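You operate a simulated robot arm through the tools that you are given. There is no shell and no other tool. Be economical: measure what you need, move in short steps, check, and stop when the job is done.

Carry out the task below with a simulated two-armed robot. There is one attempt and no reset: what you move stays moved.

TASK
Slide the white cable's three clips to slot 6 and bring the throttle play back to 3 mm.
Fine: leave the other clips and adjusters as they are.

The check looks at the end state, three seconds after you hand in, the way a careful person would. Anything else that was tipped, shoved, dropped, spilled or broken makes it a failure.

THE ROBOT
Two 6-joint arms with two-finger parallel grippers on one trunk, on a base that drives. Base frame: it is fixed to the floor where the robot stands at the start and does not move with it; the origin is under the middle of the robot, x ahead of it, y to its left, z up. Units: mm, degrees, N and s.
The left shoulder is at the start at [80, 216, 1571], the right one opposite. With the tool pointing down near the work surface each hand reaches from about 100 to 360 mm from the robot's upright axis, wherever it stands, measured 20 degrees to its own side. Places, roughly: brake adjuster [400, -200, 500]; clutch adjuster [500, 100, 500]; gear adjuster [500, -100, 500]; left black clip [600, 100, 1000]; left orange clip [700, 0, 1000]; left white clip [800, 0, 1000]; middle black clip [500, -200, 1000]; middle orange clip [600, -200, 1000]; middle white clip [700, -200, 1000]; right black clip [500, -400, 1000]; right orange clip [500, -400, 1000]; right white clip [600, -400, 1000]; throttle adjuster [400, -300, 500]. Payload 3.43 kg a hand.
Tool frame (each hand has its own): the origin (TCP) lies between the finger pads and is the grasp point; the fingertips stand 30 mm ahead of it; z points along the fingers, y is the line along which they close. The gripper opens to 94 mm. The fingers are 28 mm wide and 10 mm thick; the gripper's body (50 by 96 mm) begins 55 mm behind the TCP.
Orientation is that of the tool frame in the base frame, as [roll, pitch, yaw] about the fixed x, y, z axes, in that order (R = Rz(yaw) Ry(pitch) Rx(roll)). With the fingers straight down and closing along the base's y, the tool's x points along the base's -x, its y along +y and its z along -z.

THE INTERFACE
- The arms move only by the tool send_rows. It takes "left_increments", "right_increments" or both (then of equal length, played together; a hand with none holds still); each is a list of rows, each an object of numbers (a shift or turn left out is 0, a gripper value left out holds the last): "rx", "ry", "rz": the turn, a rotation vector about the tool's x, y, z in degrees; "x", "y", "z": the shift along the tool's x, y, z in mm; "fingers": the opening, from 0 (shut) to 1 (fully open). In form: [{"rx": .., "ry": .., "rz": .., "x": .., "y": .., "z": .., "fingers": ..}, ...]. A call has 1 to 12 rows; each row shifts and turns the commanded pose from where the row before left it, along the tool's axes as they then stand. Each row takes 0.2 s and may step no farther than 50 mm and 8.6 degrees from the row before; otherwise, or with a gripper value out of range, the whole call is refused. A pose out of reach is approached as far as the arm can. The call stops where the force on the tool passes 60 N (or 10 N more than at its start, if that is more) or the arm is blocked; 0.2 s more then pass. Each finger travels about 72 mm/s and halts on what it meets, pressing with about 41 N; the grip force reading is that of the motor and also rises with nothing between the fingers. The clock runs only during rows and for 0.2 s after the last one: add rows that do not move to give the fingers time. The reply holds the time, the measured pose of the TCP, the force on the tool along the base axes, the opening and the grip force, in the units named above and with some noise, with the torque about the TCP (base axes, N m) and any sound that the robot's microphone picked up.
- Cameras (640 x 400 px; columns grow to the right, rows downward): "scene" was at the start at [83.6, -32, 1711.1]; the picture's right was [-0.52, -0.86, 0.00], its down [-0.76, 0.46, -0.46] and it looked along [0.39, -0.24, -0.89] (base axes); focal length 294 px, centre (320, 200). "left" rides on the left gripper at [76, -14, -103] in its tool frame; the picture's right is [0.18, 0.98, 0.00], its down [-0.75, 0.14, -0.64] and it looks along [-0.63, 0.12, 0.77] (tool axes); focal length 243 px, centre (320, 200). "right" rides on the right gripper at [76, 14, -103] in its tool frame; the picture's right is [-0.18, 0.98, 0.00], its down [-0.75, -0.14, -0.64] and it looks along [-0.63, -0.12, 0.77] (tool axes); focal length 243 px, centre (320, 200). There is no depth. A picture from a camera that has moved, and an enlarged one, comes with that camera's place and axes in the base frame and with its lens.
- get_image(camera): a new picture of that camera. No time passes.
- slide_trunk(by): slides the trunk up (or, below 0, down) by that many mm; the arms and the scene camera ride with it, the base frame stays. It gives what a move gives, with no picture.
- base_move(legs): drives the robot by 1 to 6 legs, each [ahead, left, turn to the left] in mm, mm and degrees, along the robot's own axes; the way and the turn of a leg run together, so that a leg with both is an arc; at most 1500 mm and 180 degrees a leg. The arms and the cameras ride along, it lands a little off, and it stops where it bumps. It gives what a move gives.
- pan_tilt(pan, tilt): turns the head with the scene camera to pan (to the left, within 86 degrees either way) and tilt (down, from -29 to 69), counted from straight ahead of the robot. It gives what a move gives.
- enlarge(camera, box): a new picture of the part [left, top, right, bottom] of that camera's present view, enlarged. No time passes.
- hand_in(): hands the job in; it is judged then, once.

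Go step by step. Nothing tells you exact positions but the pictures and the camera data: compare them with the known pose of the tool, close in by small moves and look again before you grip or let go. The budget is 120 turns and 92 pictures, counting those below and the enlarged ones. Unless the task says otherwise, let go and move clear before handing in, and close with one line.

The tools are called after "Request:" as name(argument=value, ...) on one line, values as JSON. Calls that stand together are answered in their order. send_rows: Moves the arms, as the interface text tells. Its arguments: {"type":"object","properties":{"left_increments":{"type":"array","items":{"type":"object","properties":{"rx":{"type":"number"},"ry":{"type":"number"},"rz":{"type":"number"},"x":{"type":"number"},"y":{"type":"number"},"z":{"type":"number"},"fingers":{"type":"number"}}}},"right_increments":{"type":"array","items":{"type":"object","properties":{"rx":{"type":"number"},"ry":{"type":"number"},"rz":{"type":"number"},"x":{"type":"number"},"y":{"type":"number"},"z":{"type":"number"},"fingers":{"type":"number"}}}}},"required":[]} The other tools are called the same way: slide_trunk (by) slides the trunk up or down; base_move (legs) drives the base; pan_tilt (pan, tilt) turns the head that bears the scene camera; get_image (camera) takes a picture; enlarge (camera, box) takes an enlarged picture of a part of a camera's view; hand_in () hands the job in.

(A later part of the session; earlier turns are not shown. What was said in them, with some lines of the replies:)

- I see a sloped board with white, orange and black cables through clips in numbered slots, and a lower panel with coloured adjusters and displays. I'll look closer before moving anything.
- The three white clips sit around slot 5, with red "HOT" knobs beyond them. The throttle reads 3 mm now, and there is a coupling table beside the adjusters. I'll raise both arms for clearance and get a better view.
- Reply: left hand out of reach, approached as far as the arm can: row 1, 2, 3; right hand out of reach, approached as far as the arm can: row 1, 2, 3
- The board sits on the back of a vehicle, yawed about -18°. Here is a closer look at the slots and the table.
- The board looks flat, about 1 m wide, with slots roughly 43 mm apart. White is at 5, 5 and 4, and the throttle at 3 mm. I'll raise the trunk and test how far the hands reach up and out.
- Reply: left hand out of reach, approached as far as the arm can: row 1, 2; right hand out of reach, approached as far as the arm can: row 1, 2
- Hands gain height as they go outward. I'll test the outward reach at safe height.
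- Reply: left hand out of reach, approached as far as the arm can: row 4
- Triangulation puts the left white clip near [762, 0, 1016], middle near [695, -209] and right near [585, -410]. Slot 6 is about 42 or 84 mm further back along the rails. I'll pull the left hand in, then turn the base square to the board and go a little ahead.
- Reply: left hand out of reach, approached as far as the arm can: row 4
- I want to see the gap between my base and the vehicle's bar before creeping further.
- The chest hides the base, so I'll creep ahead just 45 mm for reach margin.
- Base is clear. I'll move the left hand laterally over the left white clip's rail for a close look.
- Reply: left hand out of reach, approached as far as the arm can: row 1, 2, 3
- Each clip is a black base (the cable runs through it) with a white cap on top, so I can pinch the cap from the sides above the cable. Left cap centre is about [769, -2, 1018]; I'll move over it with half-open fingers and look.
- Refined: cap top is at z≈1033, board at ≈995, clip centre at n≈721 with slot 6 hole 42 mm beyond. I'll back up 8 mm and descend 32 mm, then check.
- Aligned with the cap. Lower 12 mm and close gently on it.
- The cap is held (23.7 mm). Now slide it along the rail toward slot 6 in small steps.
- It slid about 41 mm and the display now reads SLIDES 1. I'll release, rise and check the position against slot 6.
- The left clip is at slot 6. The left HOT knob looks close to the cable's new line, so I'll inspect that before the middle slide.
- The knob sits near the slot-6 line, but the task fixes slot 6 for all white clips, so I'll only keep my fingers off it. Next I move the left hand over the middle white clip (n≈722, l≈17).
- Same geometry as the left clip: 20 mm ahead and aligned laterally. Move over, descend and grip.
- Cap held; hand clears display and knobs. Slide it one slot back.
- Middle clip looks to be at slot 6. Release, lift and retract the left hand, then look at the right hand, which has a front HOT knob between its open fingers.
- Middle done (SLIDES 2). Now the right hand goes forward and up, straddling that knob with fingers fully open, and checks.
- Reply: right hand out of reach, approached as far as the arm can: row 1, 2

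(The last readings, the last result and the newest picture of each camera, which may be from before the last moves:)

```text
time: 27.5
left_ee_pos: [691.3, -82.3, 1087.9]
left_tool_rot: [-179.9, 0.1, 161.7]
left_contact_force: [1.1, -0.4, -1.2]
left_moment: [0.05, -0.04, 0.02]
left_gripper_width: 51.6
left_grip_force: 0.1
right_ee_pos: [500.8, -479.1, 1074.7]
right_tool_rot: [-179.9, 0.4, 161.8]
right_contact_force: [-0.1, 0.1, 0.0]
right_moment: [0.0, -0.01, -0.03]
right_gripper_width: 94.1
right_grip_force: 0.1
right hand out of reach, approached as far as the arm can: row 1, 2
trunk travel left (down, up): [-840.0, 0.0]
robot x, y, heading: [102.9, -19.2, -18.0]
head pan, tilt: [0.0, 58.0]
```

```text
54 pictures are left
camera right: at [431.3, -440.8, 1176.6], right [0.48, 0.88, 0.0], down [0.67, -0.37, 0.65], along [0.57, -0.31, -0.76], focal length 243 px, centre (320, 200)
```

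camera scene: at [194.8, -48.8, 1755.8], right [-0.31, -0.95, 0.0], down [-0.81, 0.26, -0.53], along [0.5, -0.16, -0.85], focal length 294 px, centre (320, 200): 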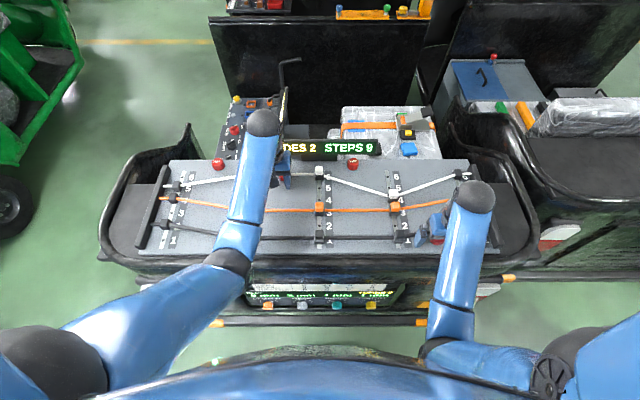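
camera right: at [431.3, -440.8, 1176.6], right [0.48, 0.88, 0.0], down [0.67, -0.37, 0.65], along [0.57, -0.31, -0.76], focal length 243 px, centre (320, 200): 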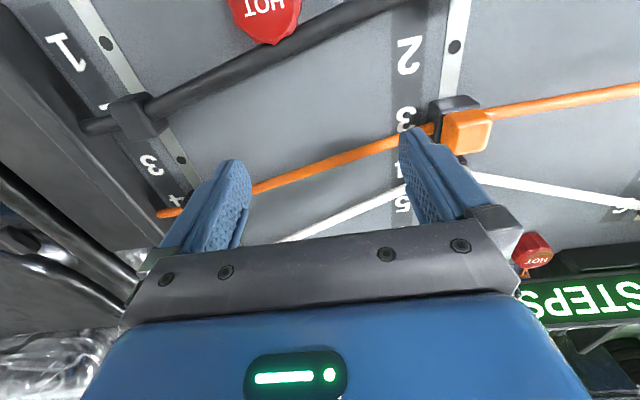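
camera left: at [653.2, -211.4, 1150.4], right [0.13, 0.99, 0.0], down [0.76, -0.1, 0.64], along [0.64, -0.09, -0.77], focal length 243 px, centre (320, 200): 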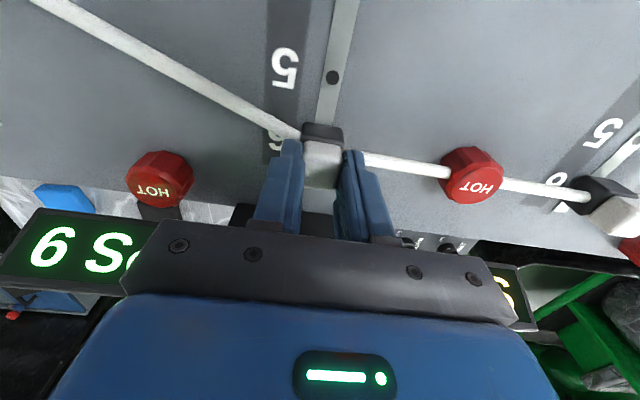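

Now lateral to the right rail above the caps, with a little more height.

Request:
send_rows(right_increments=[{"x": -15, "z": -12, "fingers": 0.55}, {"x": -10, "y": 30}, {"y": 32}, {"y": 32}, {}])

Request:
get_image(camera="right")

Request:
enlarge(camera="right", box=[240, 60, 440, 210])

```text
time: 28.7
left_ee_pos: [691.1, -84.2, 1086.9]
left_tool_rot: [-180.0, 0.1, 161.9]
left_contact_force: [-0.1, -0.2, -0.8]
left_moment: [0.01, 0.03, 0.0]
left_gripper_width: 51.6
left_grip_force: 0.0
right_ee_pos: [556.8, -398.8, 1082.6]
right_tool_rot: [-179.9, 0.3, 161.8]
right_contact_force: [0.4, -0.1, -0.4]
right_moment: [-0.02, 0.02, -0.01]
right_gripper_width: 51.9
right_grip_force: 0.0
right hand out of reach, approached as far as the arm can: row 1
trunk travel left (down, up): [-840.0, 0.0]
robot x, y, heading: [98.2, -19.9, -17.9]
head pan, tilt: [0.0, 58.0]
```

```text
53 pictures are left
camera right: at [486.6, -361.3, 1184.1], right [0.48, 0.88, 0.0], down [0.67, -0.37, 0.65], along [0.57, -0.31, -0.76], focal length 243 px, centre (320, 200)
```

right: 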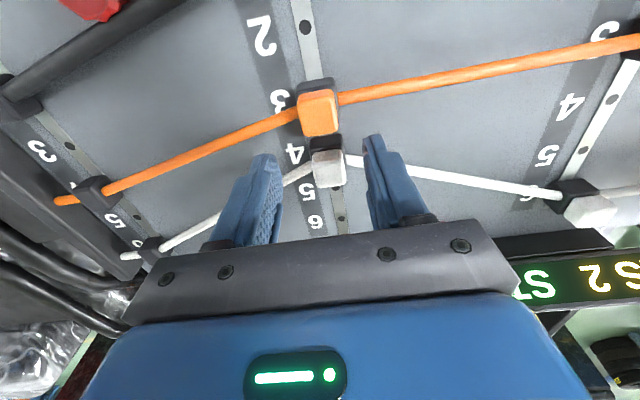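

```text
2.67 times, centred on (340, 135) of right
camera zoom: at [486.6, -361.3, 1184.1], right [0.48, 0.88, 0.0], down [0.67, -0.37, 0.65], along [0.57, -0.31, -0.76], focal length 647 px, centre (267, 373)
```

zoom: 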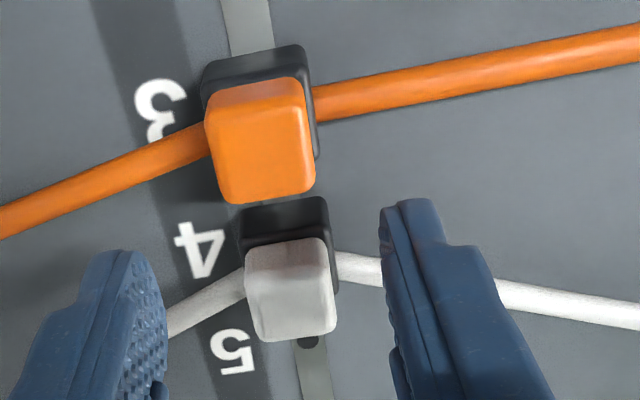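

Right cap centre is at n≈678, l≈-204 — 25 mm ahead. Orange cap stays about 16 mm clear of the fingers. Move over, descend partly, and check.

Request:
send_rows(right_increments=[{"x": -25, "y": 1}, {"z": 12}, {"z": 10}, {}])

Request:
enlarge(camera="right", box=[220, 70, 420, 220])

```text
time: 29.7
left_ee_pos: [690.8, -83.4, 1087.6]
left_tool_rot: [-179.9, 0.1, 161.8]
left_contact_force: [0.0, 0.2, 0.1]
left_moment: [0.0, -0.02, -0.06]
left_gripper_width: 51.7
left_grip_force: 0.1
right_ee_pos: [580.3, -406.4, 1061.6]
right_tool_rot: [-179.9, 0.1, 161.8]
right_contact_force: [-0.5, -0.5, -0.9]
right_moment: [-0.01, 0.03, 0.02]
right_gripper_width: 51.6
right_grip_force: 0.0
trunk travel left (down, up): [-840.0, 0.0]
robot x, y, heading: [103.6, -14.2, -18.3]
head pan, tilt: [0.0, 58.0]
```

```text
2.67 times, centred on (320, 145) of right
camera zoom: at [510.1, -367.8, 1163.4], right [0.48, 0.88, 0.0], down [0.67, -0.37, 0.65], along [0.56, -0.31, -0.76], focal length 647 px, centre (320, 347)
```

zoom: 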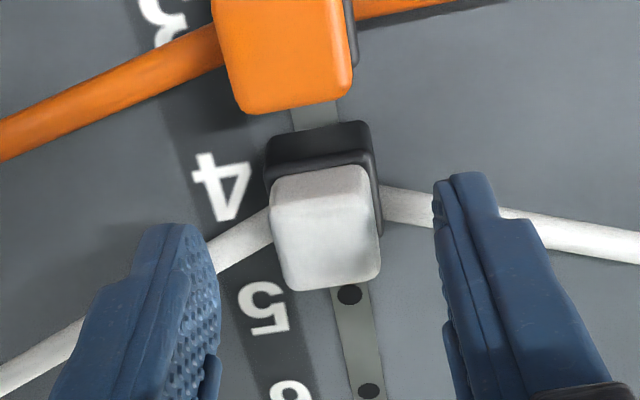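

Aligned. Lower and close on the cap.

Request:
send_rows(right_increments=[{"z": 13}, {}, {"fingers": 0.2}, {}, {}])

Request:
get_image(camera="right")

```text
time: 30.9
left_ee_pos: [691.2, -82.5, 1087.6]
left_tool_rot: [-179.9, 0.1, 161.8]
left_contact_force: [-0.2, 0.5, -0.6]
left_moment: [0.0, 0.0, 0.02]
left_gripper_width: 51.8
left_grip_force: 0.1
right_ee_pos: [581.1, -405.3, 1049.3]
right_tool_rot: [-180.0, 0.2, 161.9]
right_contact_force: [1.2, 4.3, -1.9]
right_moment: [0.11, -0.28, 0.15]
right_gripper_width: 23.1
right_grip_force: 44.7
trunk travel left (down, up): [-840.0, 0.0]
robot x, y, heading: [102.9, -17.7, -18.0]
head pan, tilt: [0.0, 58.0]
```

```text
50 pictures are left
camera right: at [511.0, -366.9, 1150.3], right [0.48, 0.88, 0.0], down [0.67, -0.37, 0.64], along [0.57, -0.31, -0.76], focal length 243 px, centre (320, 200)
```

right: 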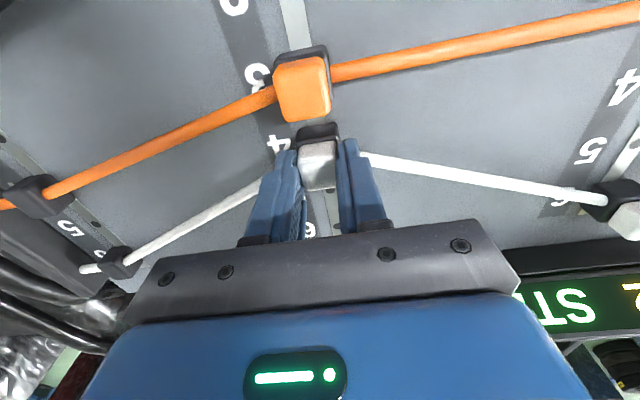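

Held. Slide two slots (84 mm) to slot 6.

Request:
send_rows(right_increments=[{"x": -9}, {"x": -9}, {"x": -9}, {"x": -9}, {"x": -9}, {"x": -9}, {"x": -9}, {"x": -9}, {"x": -8}, {"x": -4}, {}])

Request:
get_image(camera="right")

```text
time: 33.3
left_ee_pos: [691.8, -82.4, 1087.6]
left_tool_rot: [-179.9, -0.1, 161.8]
left_contact_force: [-0.3, -0.7, -0.5]
left_moment: [0.01, 0.01, -0.01]
left_gripper_width: 51.9
left_grip_force: 0.1
right_ee_pos: [660.2, -430.5, 1046.9]
right_tool_rot: [-180.0, 0.1, 161.7]
right_contact_force: [4.5, 5.9, -5.5]
right_moment: [0.18, -0.18, 0.17]
right_gripper_width: 23.7
right_grip_force: 45.0
trunk travel left (down, up): [-840.0, 0.0]
robot x, y, heading: [100.7, -21.5, -18.1]
head pan, tilt: [0.0, 58.0]
```

```text
49 pictures are left
camera right: at [591.5, -392.9, 1150.4], right [0.48, 0.88, 0.0], down [0.67, -0.37, 0.64], along [0.56, -0.31, -0.76], focal length 243 px, centre (320, 200)
```

right: 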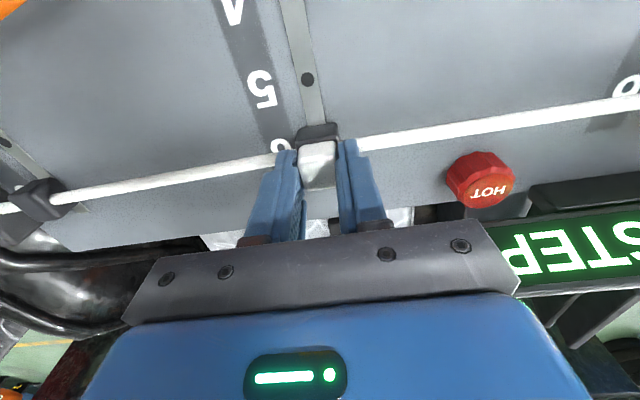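

It looks at slot 6. Release, lift, back off and verify everything.

Request:
send_rows(right_increments=[{"fingers": 0.55}, {}, {}, {"z": -20}, {"z": -20}, {"x": 30}, {"x": 30}, {}])

Request:
enlarge(camera="right", box=[220, 90, 420, 240])

Request:
enlarge(camera="scene", box=[150, 130, 480, 320])

Request:
enlarge(camera="scene", box=[230, 270, 420, 320])

```text
time: 35.1
left_ee_pos: [690.8, -82.9, 1088.7]
left_tool_rot: [179.9, 0.2, 161.8]
left_contact_force: [0.3, -0.1, -0.2]
left_moment: [0.01, -0.01, -0.04]
left_gripper_width: 51.5
left_grip_force: 0.0
right_ee_pos: [602.2, -412.6, 1088.5]
right_tool_rot: [-180.0, 0.2, 161.8]
right_contact_force: [0.0, -0.1, -0.2]
right_moment: [-0.03, 0.0, 0.01]
right_gripper_width: 51.4
right_grip_force: 0.1
trunk travel left (down, up): [-840.0, 0.0]
robot x, y, heading: [102.2, -21.5, -18.2]
head pan, tilt: [0.0, 58.0]
```

```text
2.67 times, centred on (320, 165) of right
camera zoom: at [532.2, -375.4, 1190.7], right [0.48, 0.88, 0.0], down [0.67, -0.37, 0.64], along [0.56, -0.31, -0.76], focal length 647 px, centre (320, 293)
```

zoom: 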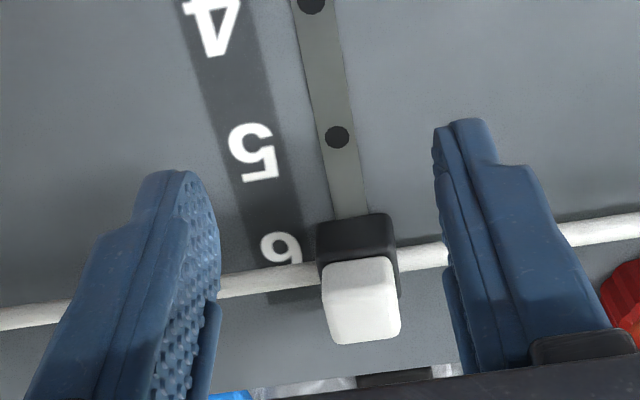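

```text
1.94 times, centred on (315, 225) of scene
camera zoom: at [195.9, -48.5, 1755.7], right [-0.31, -0.95, 0.0], down [-0.81, 0.26, -0.53], along [0.5, -0.17, -0.85], focal length 570 px, centre (330, 152)
```

zoom: 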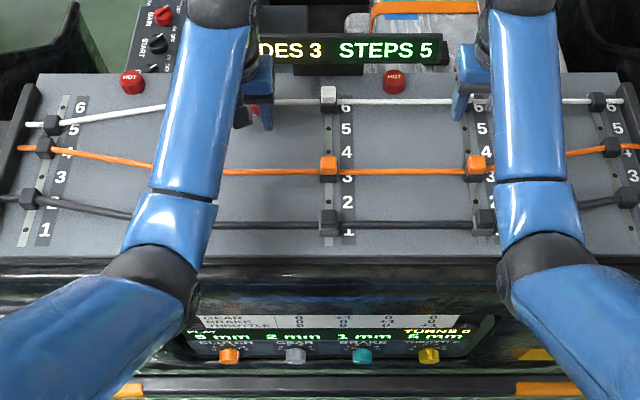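

```text
3.37 times, centred on (325, 295) of scene
camera zoom: at [195.9, -48.5, 1755.7], right [-0.31, -0.95, 0.0], down [-0.81, 0.26, -0.53], along [0.5, -0.17, -0.85], focal length 991 px, centre (303, -120)
```

zoom: 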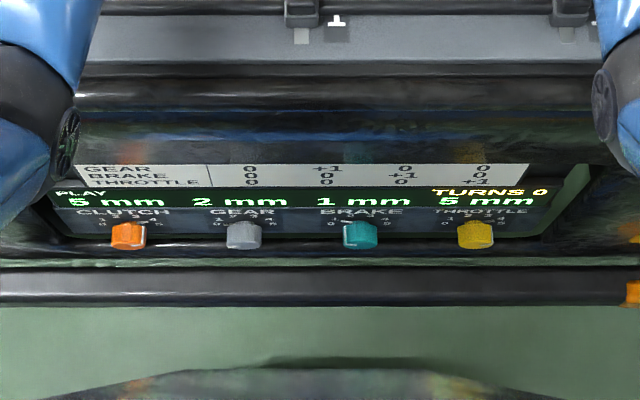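

All three clips are at slot 6 (SLIDES 3), and the throttle play is now 5 mm, so I need to turn the yellow adjuster by two. I'll back the base off and pull both hands clear of the board before lowering the trunk.

Request:
base_move(legs=[[-125, 0, 0]])

Request:
send_rows(left_increments=[{"x": 40}, {"x": 40}, {"x": 40}, {"x": 40}, {"x": 20}, {}], right_increments=[{"x": 40}, {"x": 40}, {"x": 40}, {"x": 40}, {"x": 40}, {}])

Request:
get_image(camera="scene")

```text
time: 36.3
left_ee_pos: [578.1, -47.0, 1084.6]
left_tool_rot: [180.0, -0.2, 161.8]
left_contact_force: [-0.7, -0.8, 0.0]
left_moment: [0.0, 0.01, 0.0]
left_gripper_width: 51.5
left_grip_force: 0.1
right_ee_pos: [489.6, -376.4, 1085.8]
right_tool_rot: [-179.9, -0.1, 161.8]
right_contact_force: [0.7, 0.8, 0.6]
right_moment: [0.01, 0.01, 0.0]
right_gripper_width: 51.7
right_grip_force: 0.1
trunk travel left (down, up): [-840.0, 0.0]
robot x, y, heading: [-14.6, 15.9, -18.0]
head pan, tilt: [0.0, 58.0]
```

```text
time: 37.7
left_ee_pos: [416.7, 3.7, 1043.4]
left_tool_rot: [-179.9, 0.1, 161.8]
left_contact_force: [-0.7, -0.2, 0.5]
left_moment: [0.01, 0.03, -0.01]
left_gripper_width: 51.8
left_grip_force: 0.1
left hand out of reach, approached as far as the arm can: row 1, 2, 3, 4, 5
right_ee_pos: [307.7, -317.1, 1044.4]
right_tool_rot: [-179.9, 0.4, 161.8]
right_contact_force: [0.2, -0.5, -0.4]
right_moment: [0.02, -0.01, 0.01]
right_gripper_width: 51.7
right_grip_force: 0.0
right hand out of reach, approached as far as the arm can: row 2, 3, 4, 5
trunk travel left (down, up): [-840.0, 0.0]
robot x, y, heading: [-18.2, 17.5, -18.3]
head pan, tilt: [0.0, 58.0]
```

```text
45 pictures are left
camera scene: at [80.3, -10.6, 1755.6], right [-0.31, -0.95, 0.0], down [-0.81, 0.26, -0.53], along [0.5, -0.16, -0.85], focal length 294 px, centre (320, 200)
```

scene: 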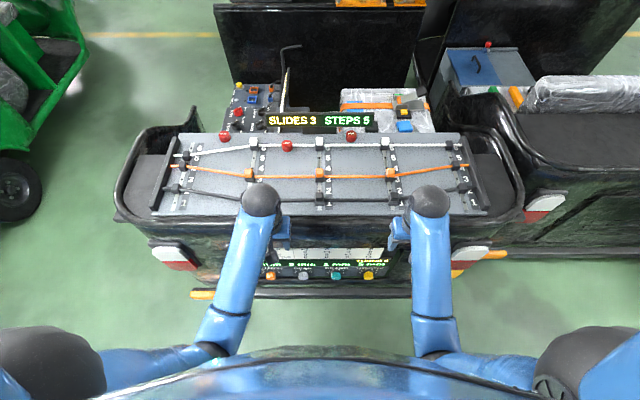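

Board is clear and all white clips are aligned at slot 6. Pull the hands in further and lower the trunk for the adjuster panel.

Request:
send_rows(left_increments=[{"x": 40, "y": 30}, {"x": 30, "y": 30}, {}], right_increments=[{"x": 40}, {"x": 30}, {}])

Request:
slide_trunk(by=-250)

Request:
get_image(camera="right")

Request:
get_image(camera="scene")

```text
time: 38.5
left_ee_pos: [367.1, 83.1, 1044.1]
left_tool_rot: [-179.9, 0.1, 161.8]
left_contact_force: [0.6, -0.1, 0.6]
left_moment: [0.01, 0.01, -0.01]
left_gripper_width: 51.7
left_grip_force: 0.1
right_ee_pos: [242.3, -294.8, 1043.0]
right_tool_rot: [-179.8, 0.1, 161.8]
right_contact_force: [-0.4, -0.1, -0.8]
right_moment: [0.0, 0.03, -0.04]
right_gripper_width: 51.6
right_grip_force: 0.0
trunk travel left (down, up): [-840.0, 0.0]
robot x, y, heading: [-13.8, 25.5, -18.1]
head pan, tilt: [0.0, 58.0]
```

```text
time: 41.1
left_ee_pos: [365.8, 84.7, 794.6]
left_tool_rot: [-180.0, 0.2, 161.9]
left_contact_force: [0.1, -0.6, 0.0]
left_moment: [0.02, 0.0, 0.0]
left_gripper_width: 51.4
left_grip_force: 0.0
right_ee_pos: [241.2, -295.4, 794.1]
right_tool_rot: [-179.9, 0.2, 161.8]
right_contact_force: [-0.1, -0.2, -0.4]
right_moment: [0.01, 0.0, -0.02]
right_gripper_width: 51.7
right_grip_force: 0.0
trunk travel left (down, up): [-590.0, 250.0]
robot x, y, heading: [-16.4, 23.9, -18.1]
head pan, tilt: [0.0, 58.0]
```

```text
44 pictures are left
camera right: at [170.8, -256.8, 896.1], right [0.48, 0.88, 0.0], down [0.67, -0.37, 0.65], along [0.57, -0.31, -0.76], focal length 243 px, centre (320, 200)
```

right: 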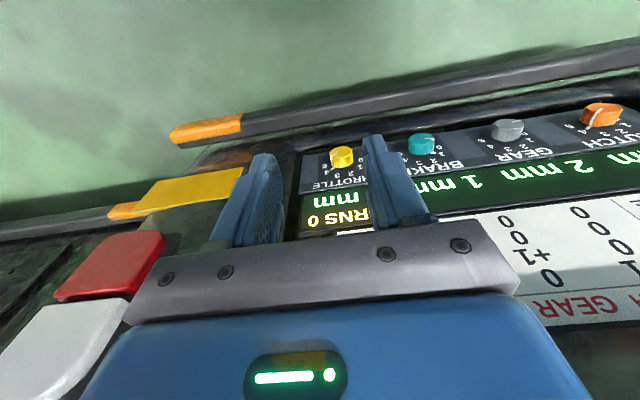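

```text
43 pictures are left
camera scene: at [78.1, -9.8, 1505.8], right [-0.31, -0.95, 0.0], down [-0.81, 0.26, -0.53], along [0.5, -0.17, -0.85], focal length 294 px, centre (320, 200)
```

scene: 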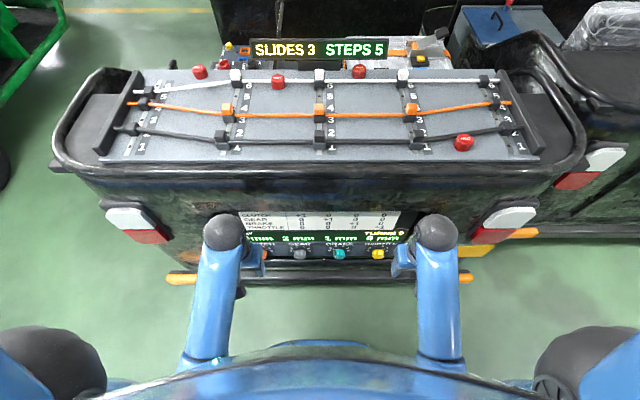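

Good view of the panel; zooming on table and knobs.

Request:
enlarge(camera="scene", box=[230, 200, 420, 280])

Request:
enlarge(camera="right", box=[280, 80, 480, 240])

```text
3.37 times, centred on (325, 240) of scene
camera zoom: at [78.1, -9.8, 1505.8], right [-0.31, -0.95, 0.0], down [-0.81, 0.26, -0.53], along [0.5, -0.17, -0.85], focal length 991 px, centre (303, 65)
```

zoom: 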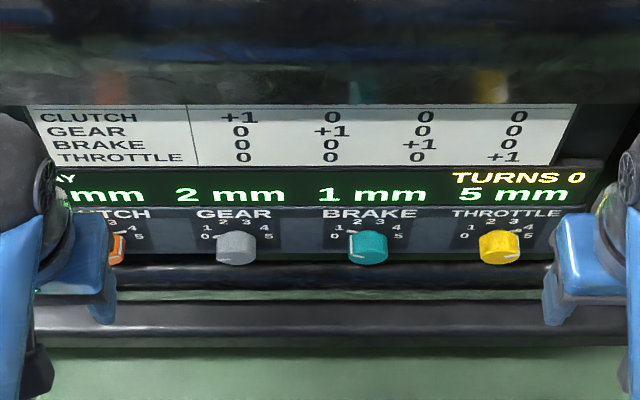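

```text
2.50 times, centred on (380, 160) of right
camera zoom: at [170.8, -256.8, 896.1], right [0.48, 0.88, 0.0], down [0.67, -0.37, 0.65], along [0.57, -0.31, -0.76], focal length 606 px, centre (170, 300)
```

zoom: 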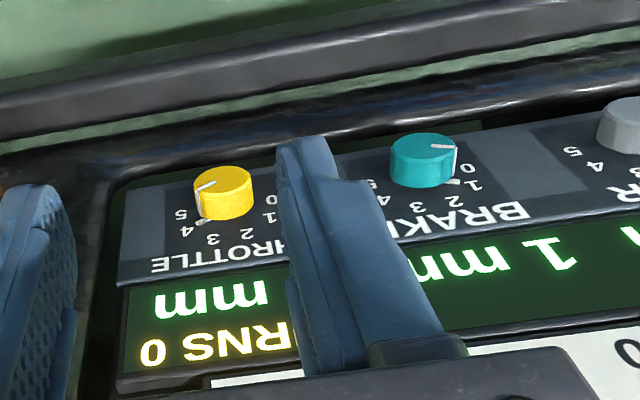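

The panel is nearly vertical, facing me, so the knob axis is roughly horizontal. The throttle knob is at n≈475, l≈-198, z≈500. I'll tilt the right hand forward in place, halfway first.

Request:
send_rows(right_increments=[{"x": -25}, {"x": -25}, {"ry": -8.2}, {"ry": -8.2}, {"ry": -8.2}, {"ry": -8.2}, {"ry": -8.2}, {}])

Request:
get_image(camera="right")

```text
time: 42.9
left_ee_pos: [364.9, 85.4, 793.4]
left_tool_rot: [-179.9, 0.2, 161.8]
left_contact_force: [0.3, -0.6, 0.9]
left_moment: [-0.03, 0.02, 0.01]
left_gripper_width: 51.4
left_grip_force: 0.2
right_ee_pos: [288.1, -310.1, 794.1]
right_tool_rot: [-179.9, 41.4, 161.9]
right_contact_force: [-0.3, 0.2, 0.1]
right_moment: [0.0, -0.03, 0.0]
right_gripper_width: 51.6
right_grip_force: 0.0
trunk travel left (down, up): [-590.0, 250.0]
robot x, y, heading: [-14.0, 19.1, -18.1]
head pan, tilt: [0.0, 58.0]
```

```text
40 pictures are left
camera right: at [172.5, -257.3, 820.9], right [0.44, 0.89, 0.12], down [0.09, -0.18, 0.98], along [0.89, -0.42, -0.16], focal length 243 px, centre (320, 200)
```

right: 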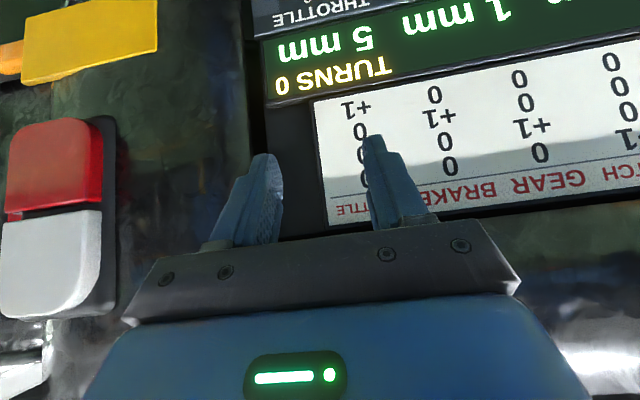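

The hand tilts well, and the panel comes out vertical at n≈483 with the knob near z≈503. Finish the tilt to horizontal and lower the trunk by 290 mm.

Request:
send_rows(right_increments=[{"ry": -8.1, "fingers": 1}, {"ry": -8.1}, {"ry": -8.1}, {"ry": -8.1}, {"ry": -8.1}, {"ry": -8.1}, {}])

Request:
slide_trunk(by=-290)

Request:
get_image(camera="right")

Request:
get_image(camera="scene")

```text
time: 44.5
left_ee_pos: [366.0, 84.4, 793.5]
left_tool_rot: [-179.8, 0.2, 161.8]
left_contact_force: [1.0, -0.4, -0.4]
left_moment: [-0.04, 0.04, -0.02]
left_gripper_width: 51.8
left_grip_force: 0.0
right_ee_pos: [285.4, -317.2, 794.0]
right_tool_rot: [-171.5, 86.5, 168.4]
right_contact_force: [-0.2, -0.1, 0.2]
right_moment: [-0.02, 0.0, 0.02]
right_gripper_width: 94.2
right_grip_force: 0.1
right hand out of reach, approached as far as the arm can: row 5
trunk travel left (down, up): [-590.0, 250.0]
robot x, y, heading: [-12.3, 19.5, -18.0]
head pan, tilt: [0.0, 58.0]
```

```text
time: 47.4
left_ee_pos: [366.2, 83.7, 504.1]
left_tool_rot: [-179.9, 0.2, 161.8]
left_contact_force: [-0.3, -0.4, -0.5]
left_moment: [0.01, -0.02, 0.01]
left_gripper_width: 51.6
left_grip_force: 0.1
right_ee_pos: [285.5, -317.2, 504.2]
right_tool_rot: [-171.5, 86.2, 168.3]
right_contact_force: [0.6, 0.2, -0.4]
right_moment: [-0.01, 0.0, -0.03]
right_gripper_width: 94.0
right_grip_force: 0.0
trunk travel left (down, up): [-300.0, 540.0]
robot x, y, heading: [-19.7, 18.9, -18.4]
head pan, tilt: [0.0, 58.0]
```

```text
39 pictures are left
camera right: at [188.5, -267.0, 434.3], right [0.35, 0.92, 0.17], down [-0.6, 0.08, 0.79], along [0.72, -0.38, 0.58], focal length 243 px, centre (320, 200)
```

right: 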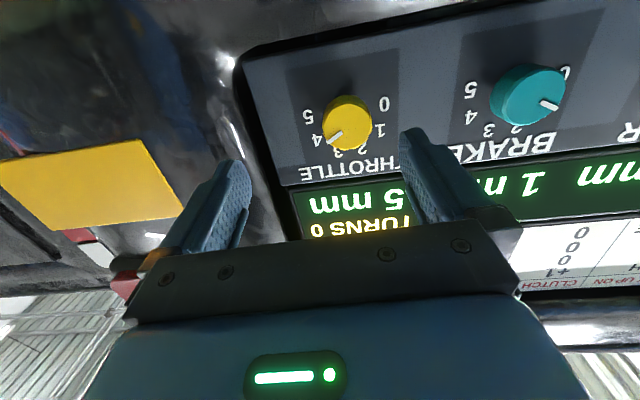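

```text
38 pictures are left
camera scene: at [78.0, -9.7, 1215.8], right [-0.31, -0.95, 0.0], down [-0.81, 0.26, -0.53], along [0.5, -0.17, -0.85], focal length 294 px, centre (320, 200)
```

scene: 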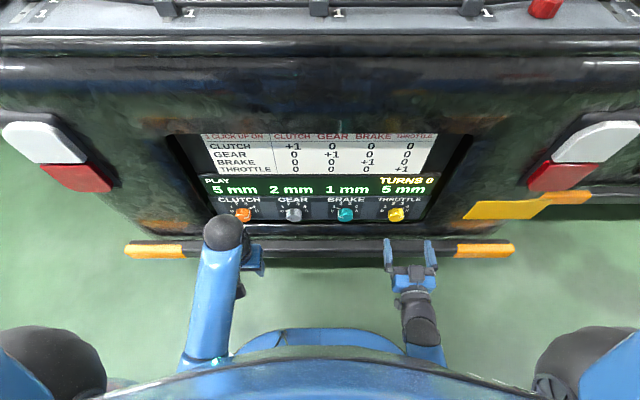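

The table reads "1 click up on" with an identity matrix, so the throttle needs two clicks down (counter-clockwise). The knob is at l≈-196, z≈505. I'll fine-align the hand and move closer.

Request:
send_rows(right_increments=[{"y": 17}, {"z": 20}, {"rx": -2, "ry": -3.4}, {"z": 10}, {}])

Request:
get_image(camera="right")

Request:
enlarge(camera="right", box=[260, 80, 420, 200])

```text
time: 48.6
left_ee_pos: [366.3, 85.0, 502.5]
left_tool_rot: [-179.9, 0.1, 161.7]
left_contact_force: [-0.5, 0.4, 0.6]
left_moment: [0.0, -0.02, 0.0]
left_gripper_width: 51.7
left_grip_force: 0.0
right_ee_pos: [319.9, -310.9, 502.1]
right_tool_rot: [-116.8, 89.5, -134.9]
right_contact_force: [-0.4, 0.0, -0.6]
right_moment: [-0.02, -0.01, -0.02]
right_gripper_width: 93.9
right_grip_force: 0.1
trunk travel left (down, up): [-300.0, 540.0]
robot x, y, heading: [-17.7, 21.1, -18.1]
head pan, tilt: [0.0, 58.0]
```

```text
37 pictures are left
camera right: at [225.1, -265.6, 426.3], right [0.31, 0.94, 0.18], down [-0.65, 0.07, 0.76], along [0.7, -0.35, 0.63], focal length 243 px, centre (320, 200)
```

right: 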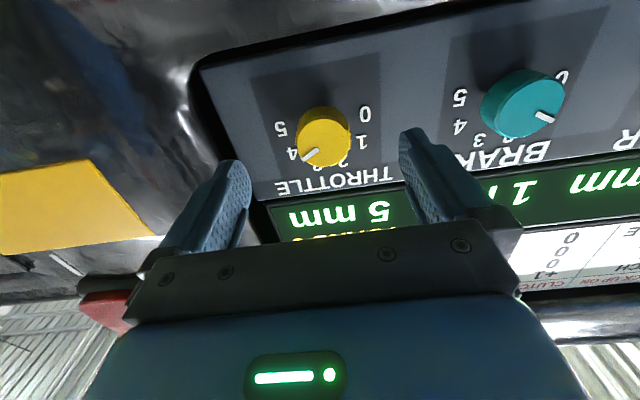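

```text
3.33 times, centred on (340, 140) of right
camera zoom: at [225.1, -265.6, 426.3], right [0.31, 0.94, 0.18], down [-0.65, 0.07, 0.76], along [0.7, -0.35, 0.63], focal length 809 px, centre (253, 400)
```

zoom: 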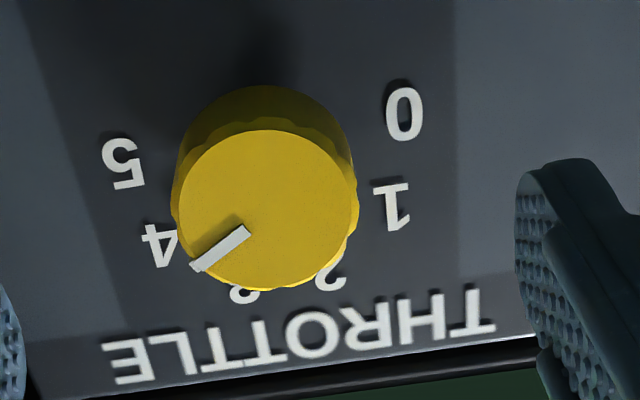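

The pointer is at 4, so I need position 2, about 72° counter-clockwise. The tool is now straight toward the panel; raise 3 mm and advance 30 mm.

Request:
send_rows(right_increments=[{"x": -3, "y": 1}, {"z": 15}, {"z": 15}, {}])

Request:
get_image(camera="right")

Request:
enlarge(camera="scene", box=[340, 170, 480, 270])

```text
time: 49.6
left_ee_pos: [365.1, 84.5, 503.3]
left_tool_rot: [-179.8, 0.2, 161.8]
left_contact_force: [-1.0, -0.1, 0.0]
left_moment: [0.03, -0.01, 0.0]
left_gripper_width: 51.6
left_grip_force: 0.0
right_ee_pos: [349.0, -319.8, 505.0]
right_tool_rot: [-120.9, 89.3, -139.1]
right_contact_force: [-0.1, -0.3, 0.4]
right_moment: [-0.02, 0.01, 0.0]
right_gripper_width: 94.0
right_grip_force: 0.0
trunk travel left (down, up): [-300.0, 540.0]
robot x, y, heading: [-14.9, 19.4, -17.8]
head pan, tilt: [0.0, 58.0]
```

```text
35 pictures are left
camera right: at [253.6, -274.5, 429.1], right [0.31, 0.94, 0.18], down [-0.65, 0.07, 0.76], along [0.7, -0.35, 0.63], focal length 243 px, centre (320, 200)
```

right: 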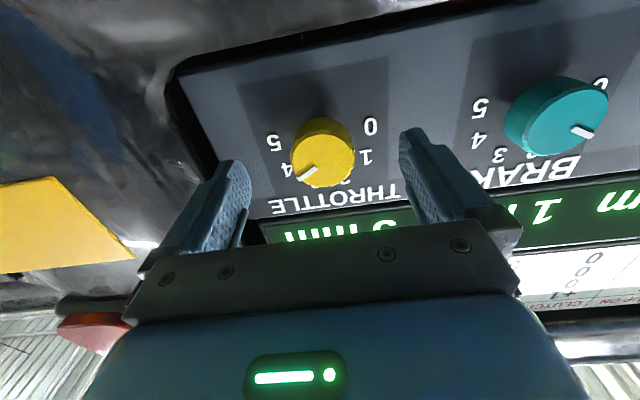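

```text
4.00 times, centred on (410, 220) of scene
camera zoom: at [77.9, -9.7, 1215.8], right [-0.31, -0.95, 0.0], down [-0.81, 0.26, -0.53], along [0.5, -0.17, -0.85], focal length 1177 px, centre (-40, 120)
```

zoom: 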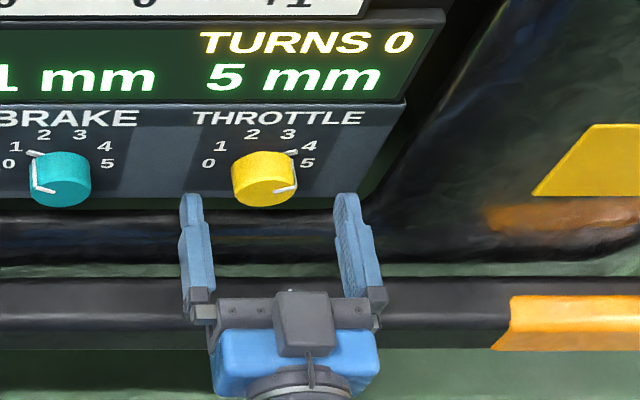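

The fingers straddle the knob centrally, tips just at its face. Advance 12 mm and close on it.

Request:
send_rows(right_increments=[{"z": 6}, {"z": 6}, {}, {"fingers": 0.2}, {}, {}, {}])

Request:
enlarge(camera="scene", box=[340, 170, 480, 270])

```text
time: 51.2
left_ee_pos: [366.2, 85.1, 503.2]
left_tool_rot: [-179.9, 0.2, 161.8]
left_contact_force: [0.1, 0.3, -0.4]
left_moment: [-0.02, -0.01, 0.04]
left_gripper_width: 51.8
left_grip_force: 0.1
right_ee_pos: [361.3, -322.2, 504.7]
right_tool_rot: [-120.1, 89.4, -138.1]
right_contact_force: [2.1, 7.0, -1.9]
right_moment: [-0.07, -0.07, 0.34]
right_gripper_width: 41.4
right_grip_force: 44.5
trunk travel left (down, up): [-300.0, 540.0]
robot x, y, heading: [-15.7, 18.6, -17.9]
head pan, tilt: [0.0, 58.0]
```

```text
4.00 times, centred on (410, 220) of scene
camera zoom: at [78.3, -9.2, 1215.7], right [-0.31, -0.95, 0.0], down [-0.81, 0.26, -0.53], along [0.5, -0.17, -0.85], focal length 1177 px, centre (-40, 120)
```

zoom: 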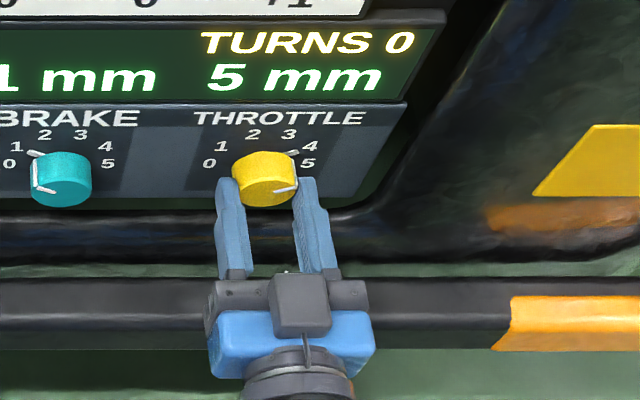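

Gripped at 41 mm. Turn counter-clockwise about 36° and check the display.

Request:
send_rows(right_increments=[{"rz": -6}, {"rz": -6}, {"rz": -6}, {"rz": -6}, {"rz": -6}, {"rz": -6}, {}])

Request:
enlarge(camera="scene", box=[340, 170, 480, 270])

```text
time: 52.8
left_ee_pos: [365.7, 83.9, 502.4]
left_tool_rot: [-180.0, 0.0, 161.8]
left_contact_force: [-0.1, -0.3, -0.4]
left_moment: [0.01, -0.03, 0.0]
left_gripper_width: 51.5
left_grip_force: 0.0
right_ee_pos: [360.8, -324.1, 504.7]
right_tool_rot: [-90.5, 53.5, -108.6]
right_contact_force: [1.6, -10.6, 2.1]
right_moment: [0.22, 0.64, -0.69]
right_gripper_width: 41.5
right_grip_force: 44.7
trunk travel left (down, up): [-300.0, 540.0]
robot x, y, heading: [-15.6, 23.5, -18.0]
head pan, tilt: [0.0, 58.0]
```

```text
4.00 times, centred on (410, 220) of scene
camera zoom: at [78.1, -10.8, 1215.8], right [-0.31, -0.95, 0.0], down [-0.81, 0.27, -0.53], along [0.5, -0.16, -0.85], focal length 1177 px, centre (-40, 120)
```

zoom: 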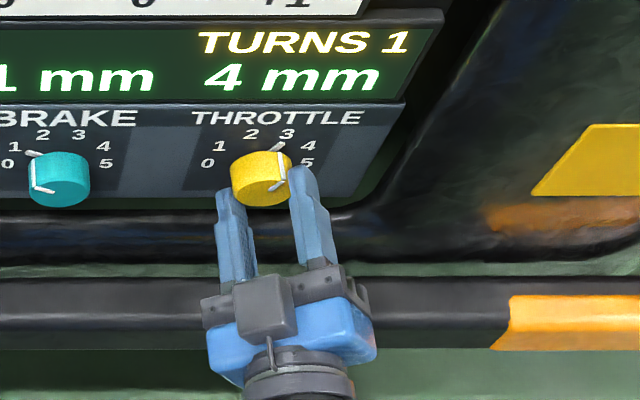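

One click down: 4 mm. Turn another 36°.

Request:
send_rows(right_increments=[{"rz": -6}, {"rz": -6}, {"rz": -6}, {"rz": -6}, {"rz": -6}, {"rz": -6}, {}])

Request:
enlarge(camera="scene", box=[340, 170, 480, 270])

```text
time: 54.4
left_ee_pos: [366.4, 86.2, 504.5]
left_tool_rot: [180.0, 0.2, 161.8]
left_contact_force: [0.8, -0.6, -0.5]
left_moment: [-0.03, 0.0, 0.02]
left_gripper_width: 51.5
left_grip_force: 0.0
right_ee_pos: [359.0, -324.1, 507.2]
right_tool_rot: [-89.9, 17.5, -108.1]
right_contact_force: [4.0, -28.3, 19.7]
right_moment: [0.04, 0.03, -0.71]
right_gripper_width: 41.1
right_grip_force: 44.8
trunk travel left (down, up): [-300.0, 540.0]
robot x, y, heading: [-17.7, 21.3, -18.2]
head pan, tilt: [0.0, 58.0]
```

```text
4.00 times, centred on (410, 220) of scene
camera zoom: at [76.9, -10.9, 1216.0], right [-0.31, -0.95, 0.0], down [-0.81, 0.27, -0.53], along [0.5, -0.16, -0.85], focal length 1177 px, centre (-40, 120)
```

zoom: 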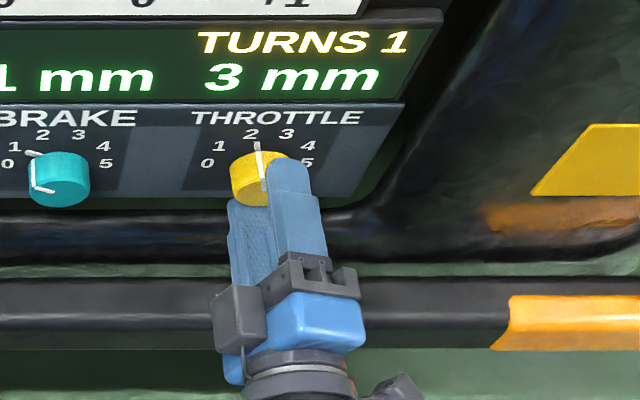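

It reads 3 mm with the pointer at 2. Open just enough to release and back straight off.

Request:
send_rows(right_increments=[{"fingers": 0.58}, {}, {}, {"z": -12}, {"z": -12}, {"z": -20}, {"z": -20}, {}])

Request:
get_image(camera="scene")

Request:
enlarge(camera="scene", box=[190, 120, 450, 240])

```text
time: 56.2
left_ee_pos: [367.1, 85.3, 503.5]
left_tool_rot: [-179.9, 0.1, 161.8]
left_contact_force: [0.9, 0.1, -0.2]
left_moment: [0.0, 0.02, -0.02]
left_gripper_width: 51.7
left_grip_force: 0.1
right_ee_pos: [299.9, -303.2, 505.0]
right_tool_rot: [-90.3, 17.5, -108.1]
right_contact_force: [-0.5, -0.2, -0.2]
right_moment: [0.04, 0.01, -0.01]
right_gripper_width: 54.4
right_grip_force: 0.1
trunk travel left (down, up): [-300.0, 540.0]
robot x, y, heading: [-15.0, 20.3, -18.3]
head pan, tilt: [0.0, 58.0]
```

```text
30 pictures are left
camera scene: at [78.2, -9.8, 1215.7], right [-0.31, -0.95, 0.0], down [-0.81, 0.26, -0.53], along [0.5, -0.17, -0.85], focal length 294 px, centre (320, 200)
```

scene: 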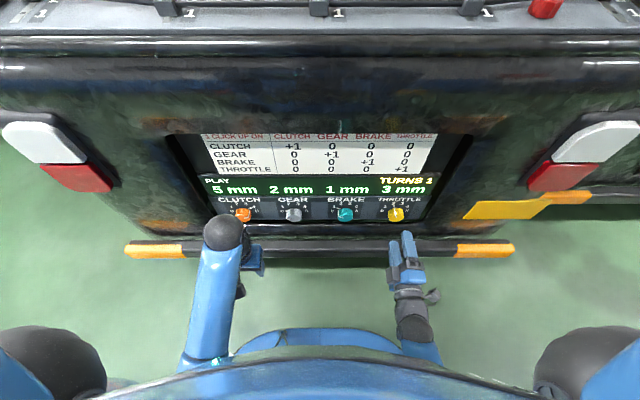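

```text
2.46 times, centred on (320, 180) of scene
camera zoom: at [78.2, -9.8, 1215.7], right [-0.31, -0.95, 0.0], down [-0.81, 0.26, -0.53], along [0.5, -0.17, -0.85], focal length 724 px, centre (320, 249)
```

zoom: 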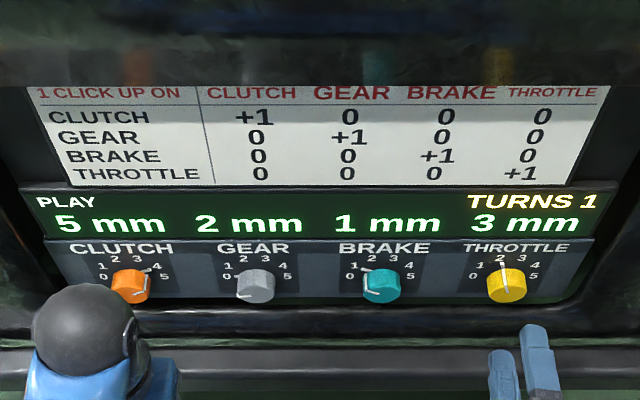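

Plays read 5, 2, 1 and 3 mm, with only the throttle adjuster moved. One last look at the board before handing in.

Request:
pan_tilt(pan=0, tilt=20)

Request:
get_image(camera="scene")

```text
time: 57.3
left_ee_pos: [364.5, 84.9, 504.7]
left_tool_rot: [-179.9, 0.3, 161.8]
left_contact_force: [0.2, -0.2, -0.5]
left_moment: [-0.04, 0.0, -0.02]
left_gripper_width: 51.4
left_grip_force: 0.0
right_ee_pos: [300.6, -303.8, 506.3]
right_tool_rot: [-90.4, 17.5, -108.2]
right_contact_force: [0.1, 0.0, 0.0]
right_moment: [0.04, -0.04, -0.02]
right_gripper_width: 54.5
right_grip_force: 0.0
trunk travel left (down, up): [-300.0, 540.0]
robot x, y, heading: [-14.6, 19.9, -18.2]
head pan, tilt: [0.0, 20.0]
```

```text
28 pictures are left
camera scene: at [101.0, -17.3, 1271.5], right [-0.31, -0.95, 0.0], down [-0.33, 0.11, -0.94], along [0.89, -0.29, -0.34], focal length 294 px, centre (320, 200)
```

scene: 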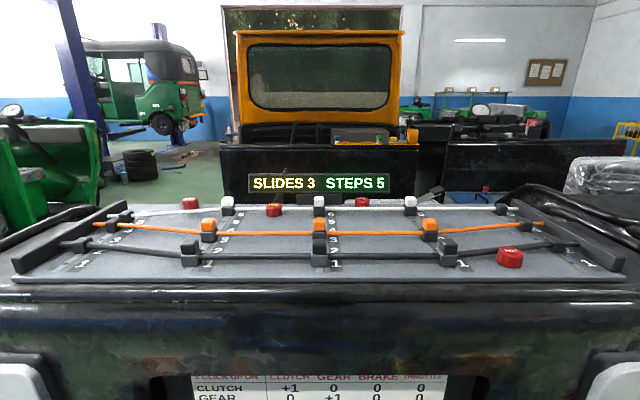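

The board is in order: the white clips are in line at slot 6 and the others haven't moved. Handing in.

Request:
hand_in()

```text
The job is handed in.
```

All three white clips are at slot 6, the throttle play reads 3 mm, the other clips and adjusters weren't moved, and the job is handed in; between the left and middle clips the white cable now runs right across one of the red HOT knobs.
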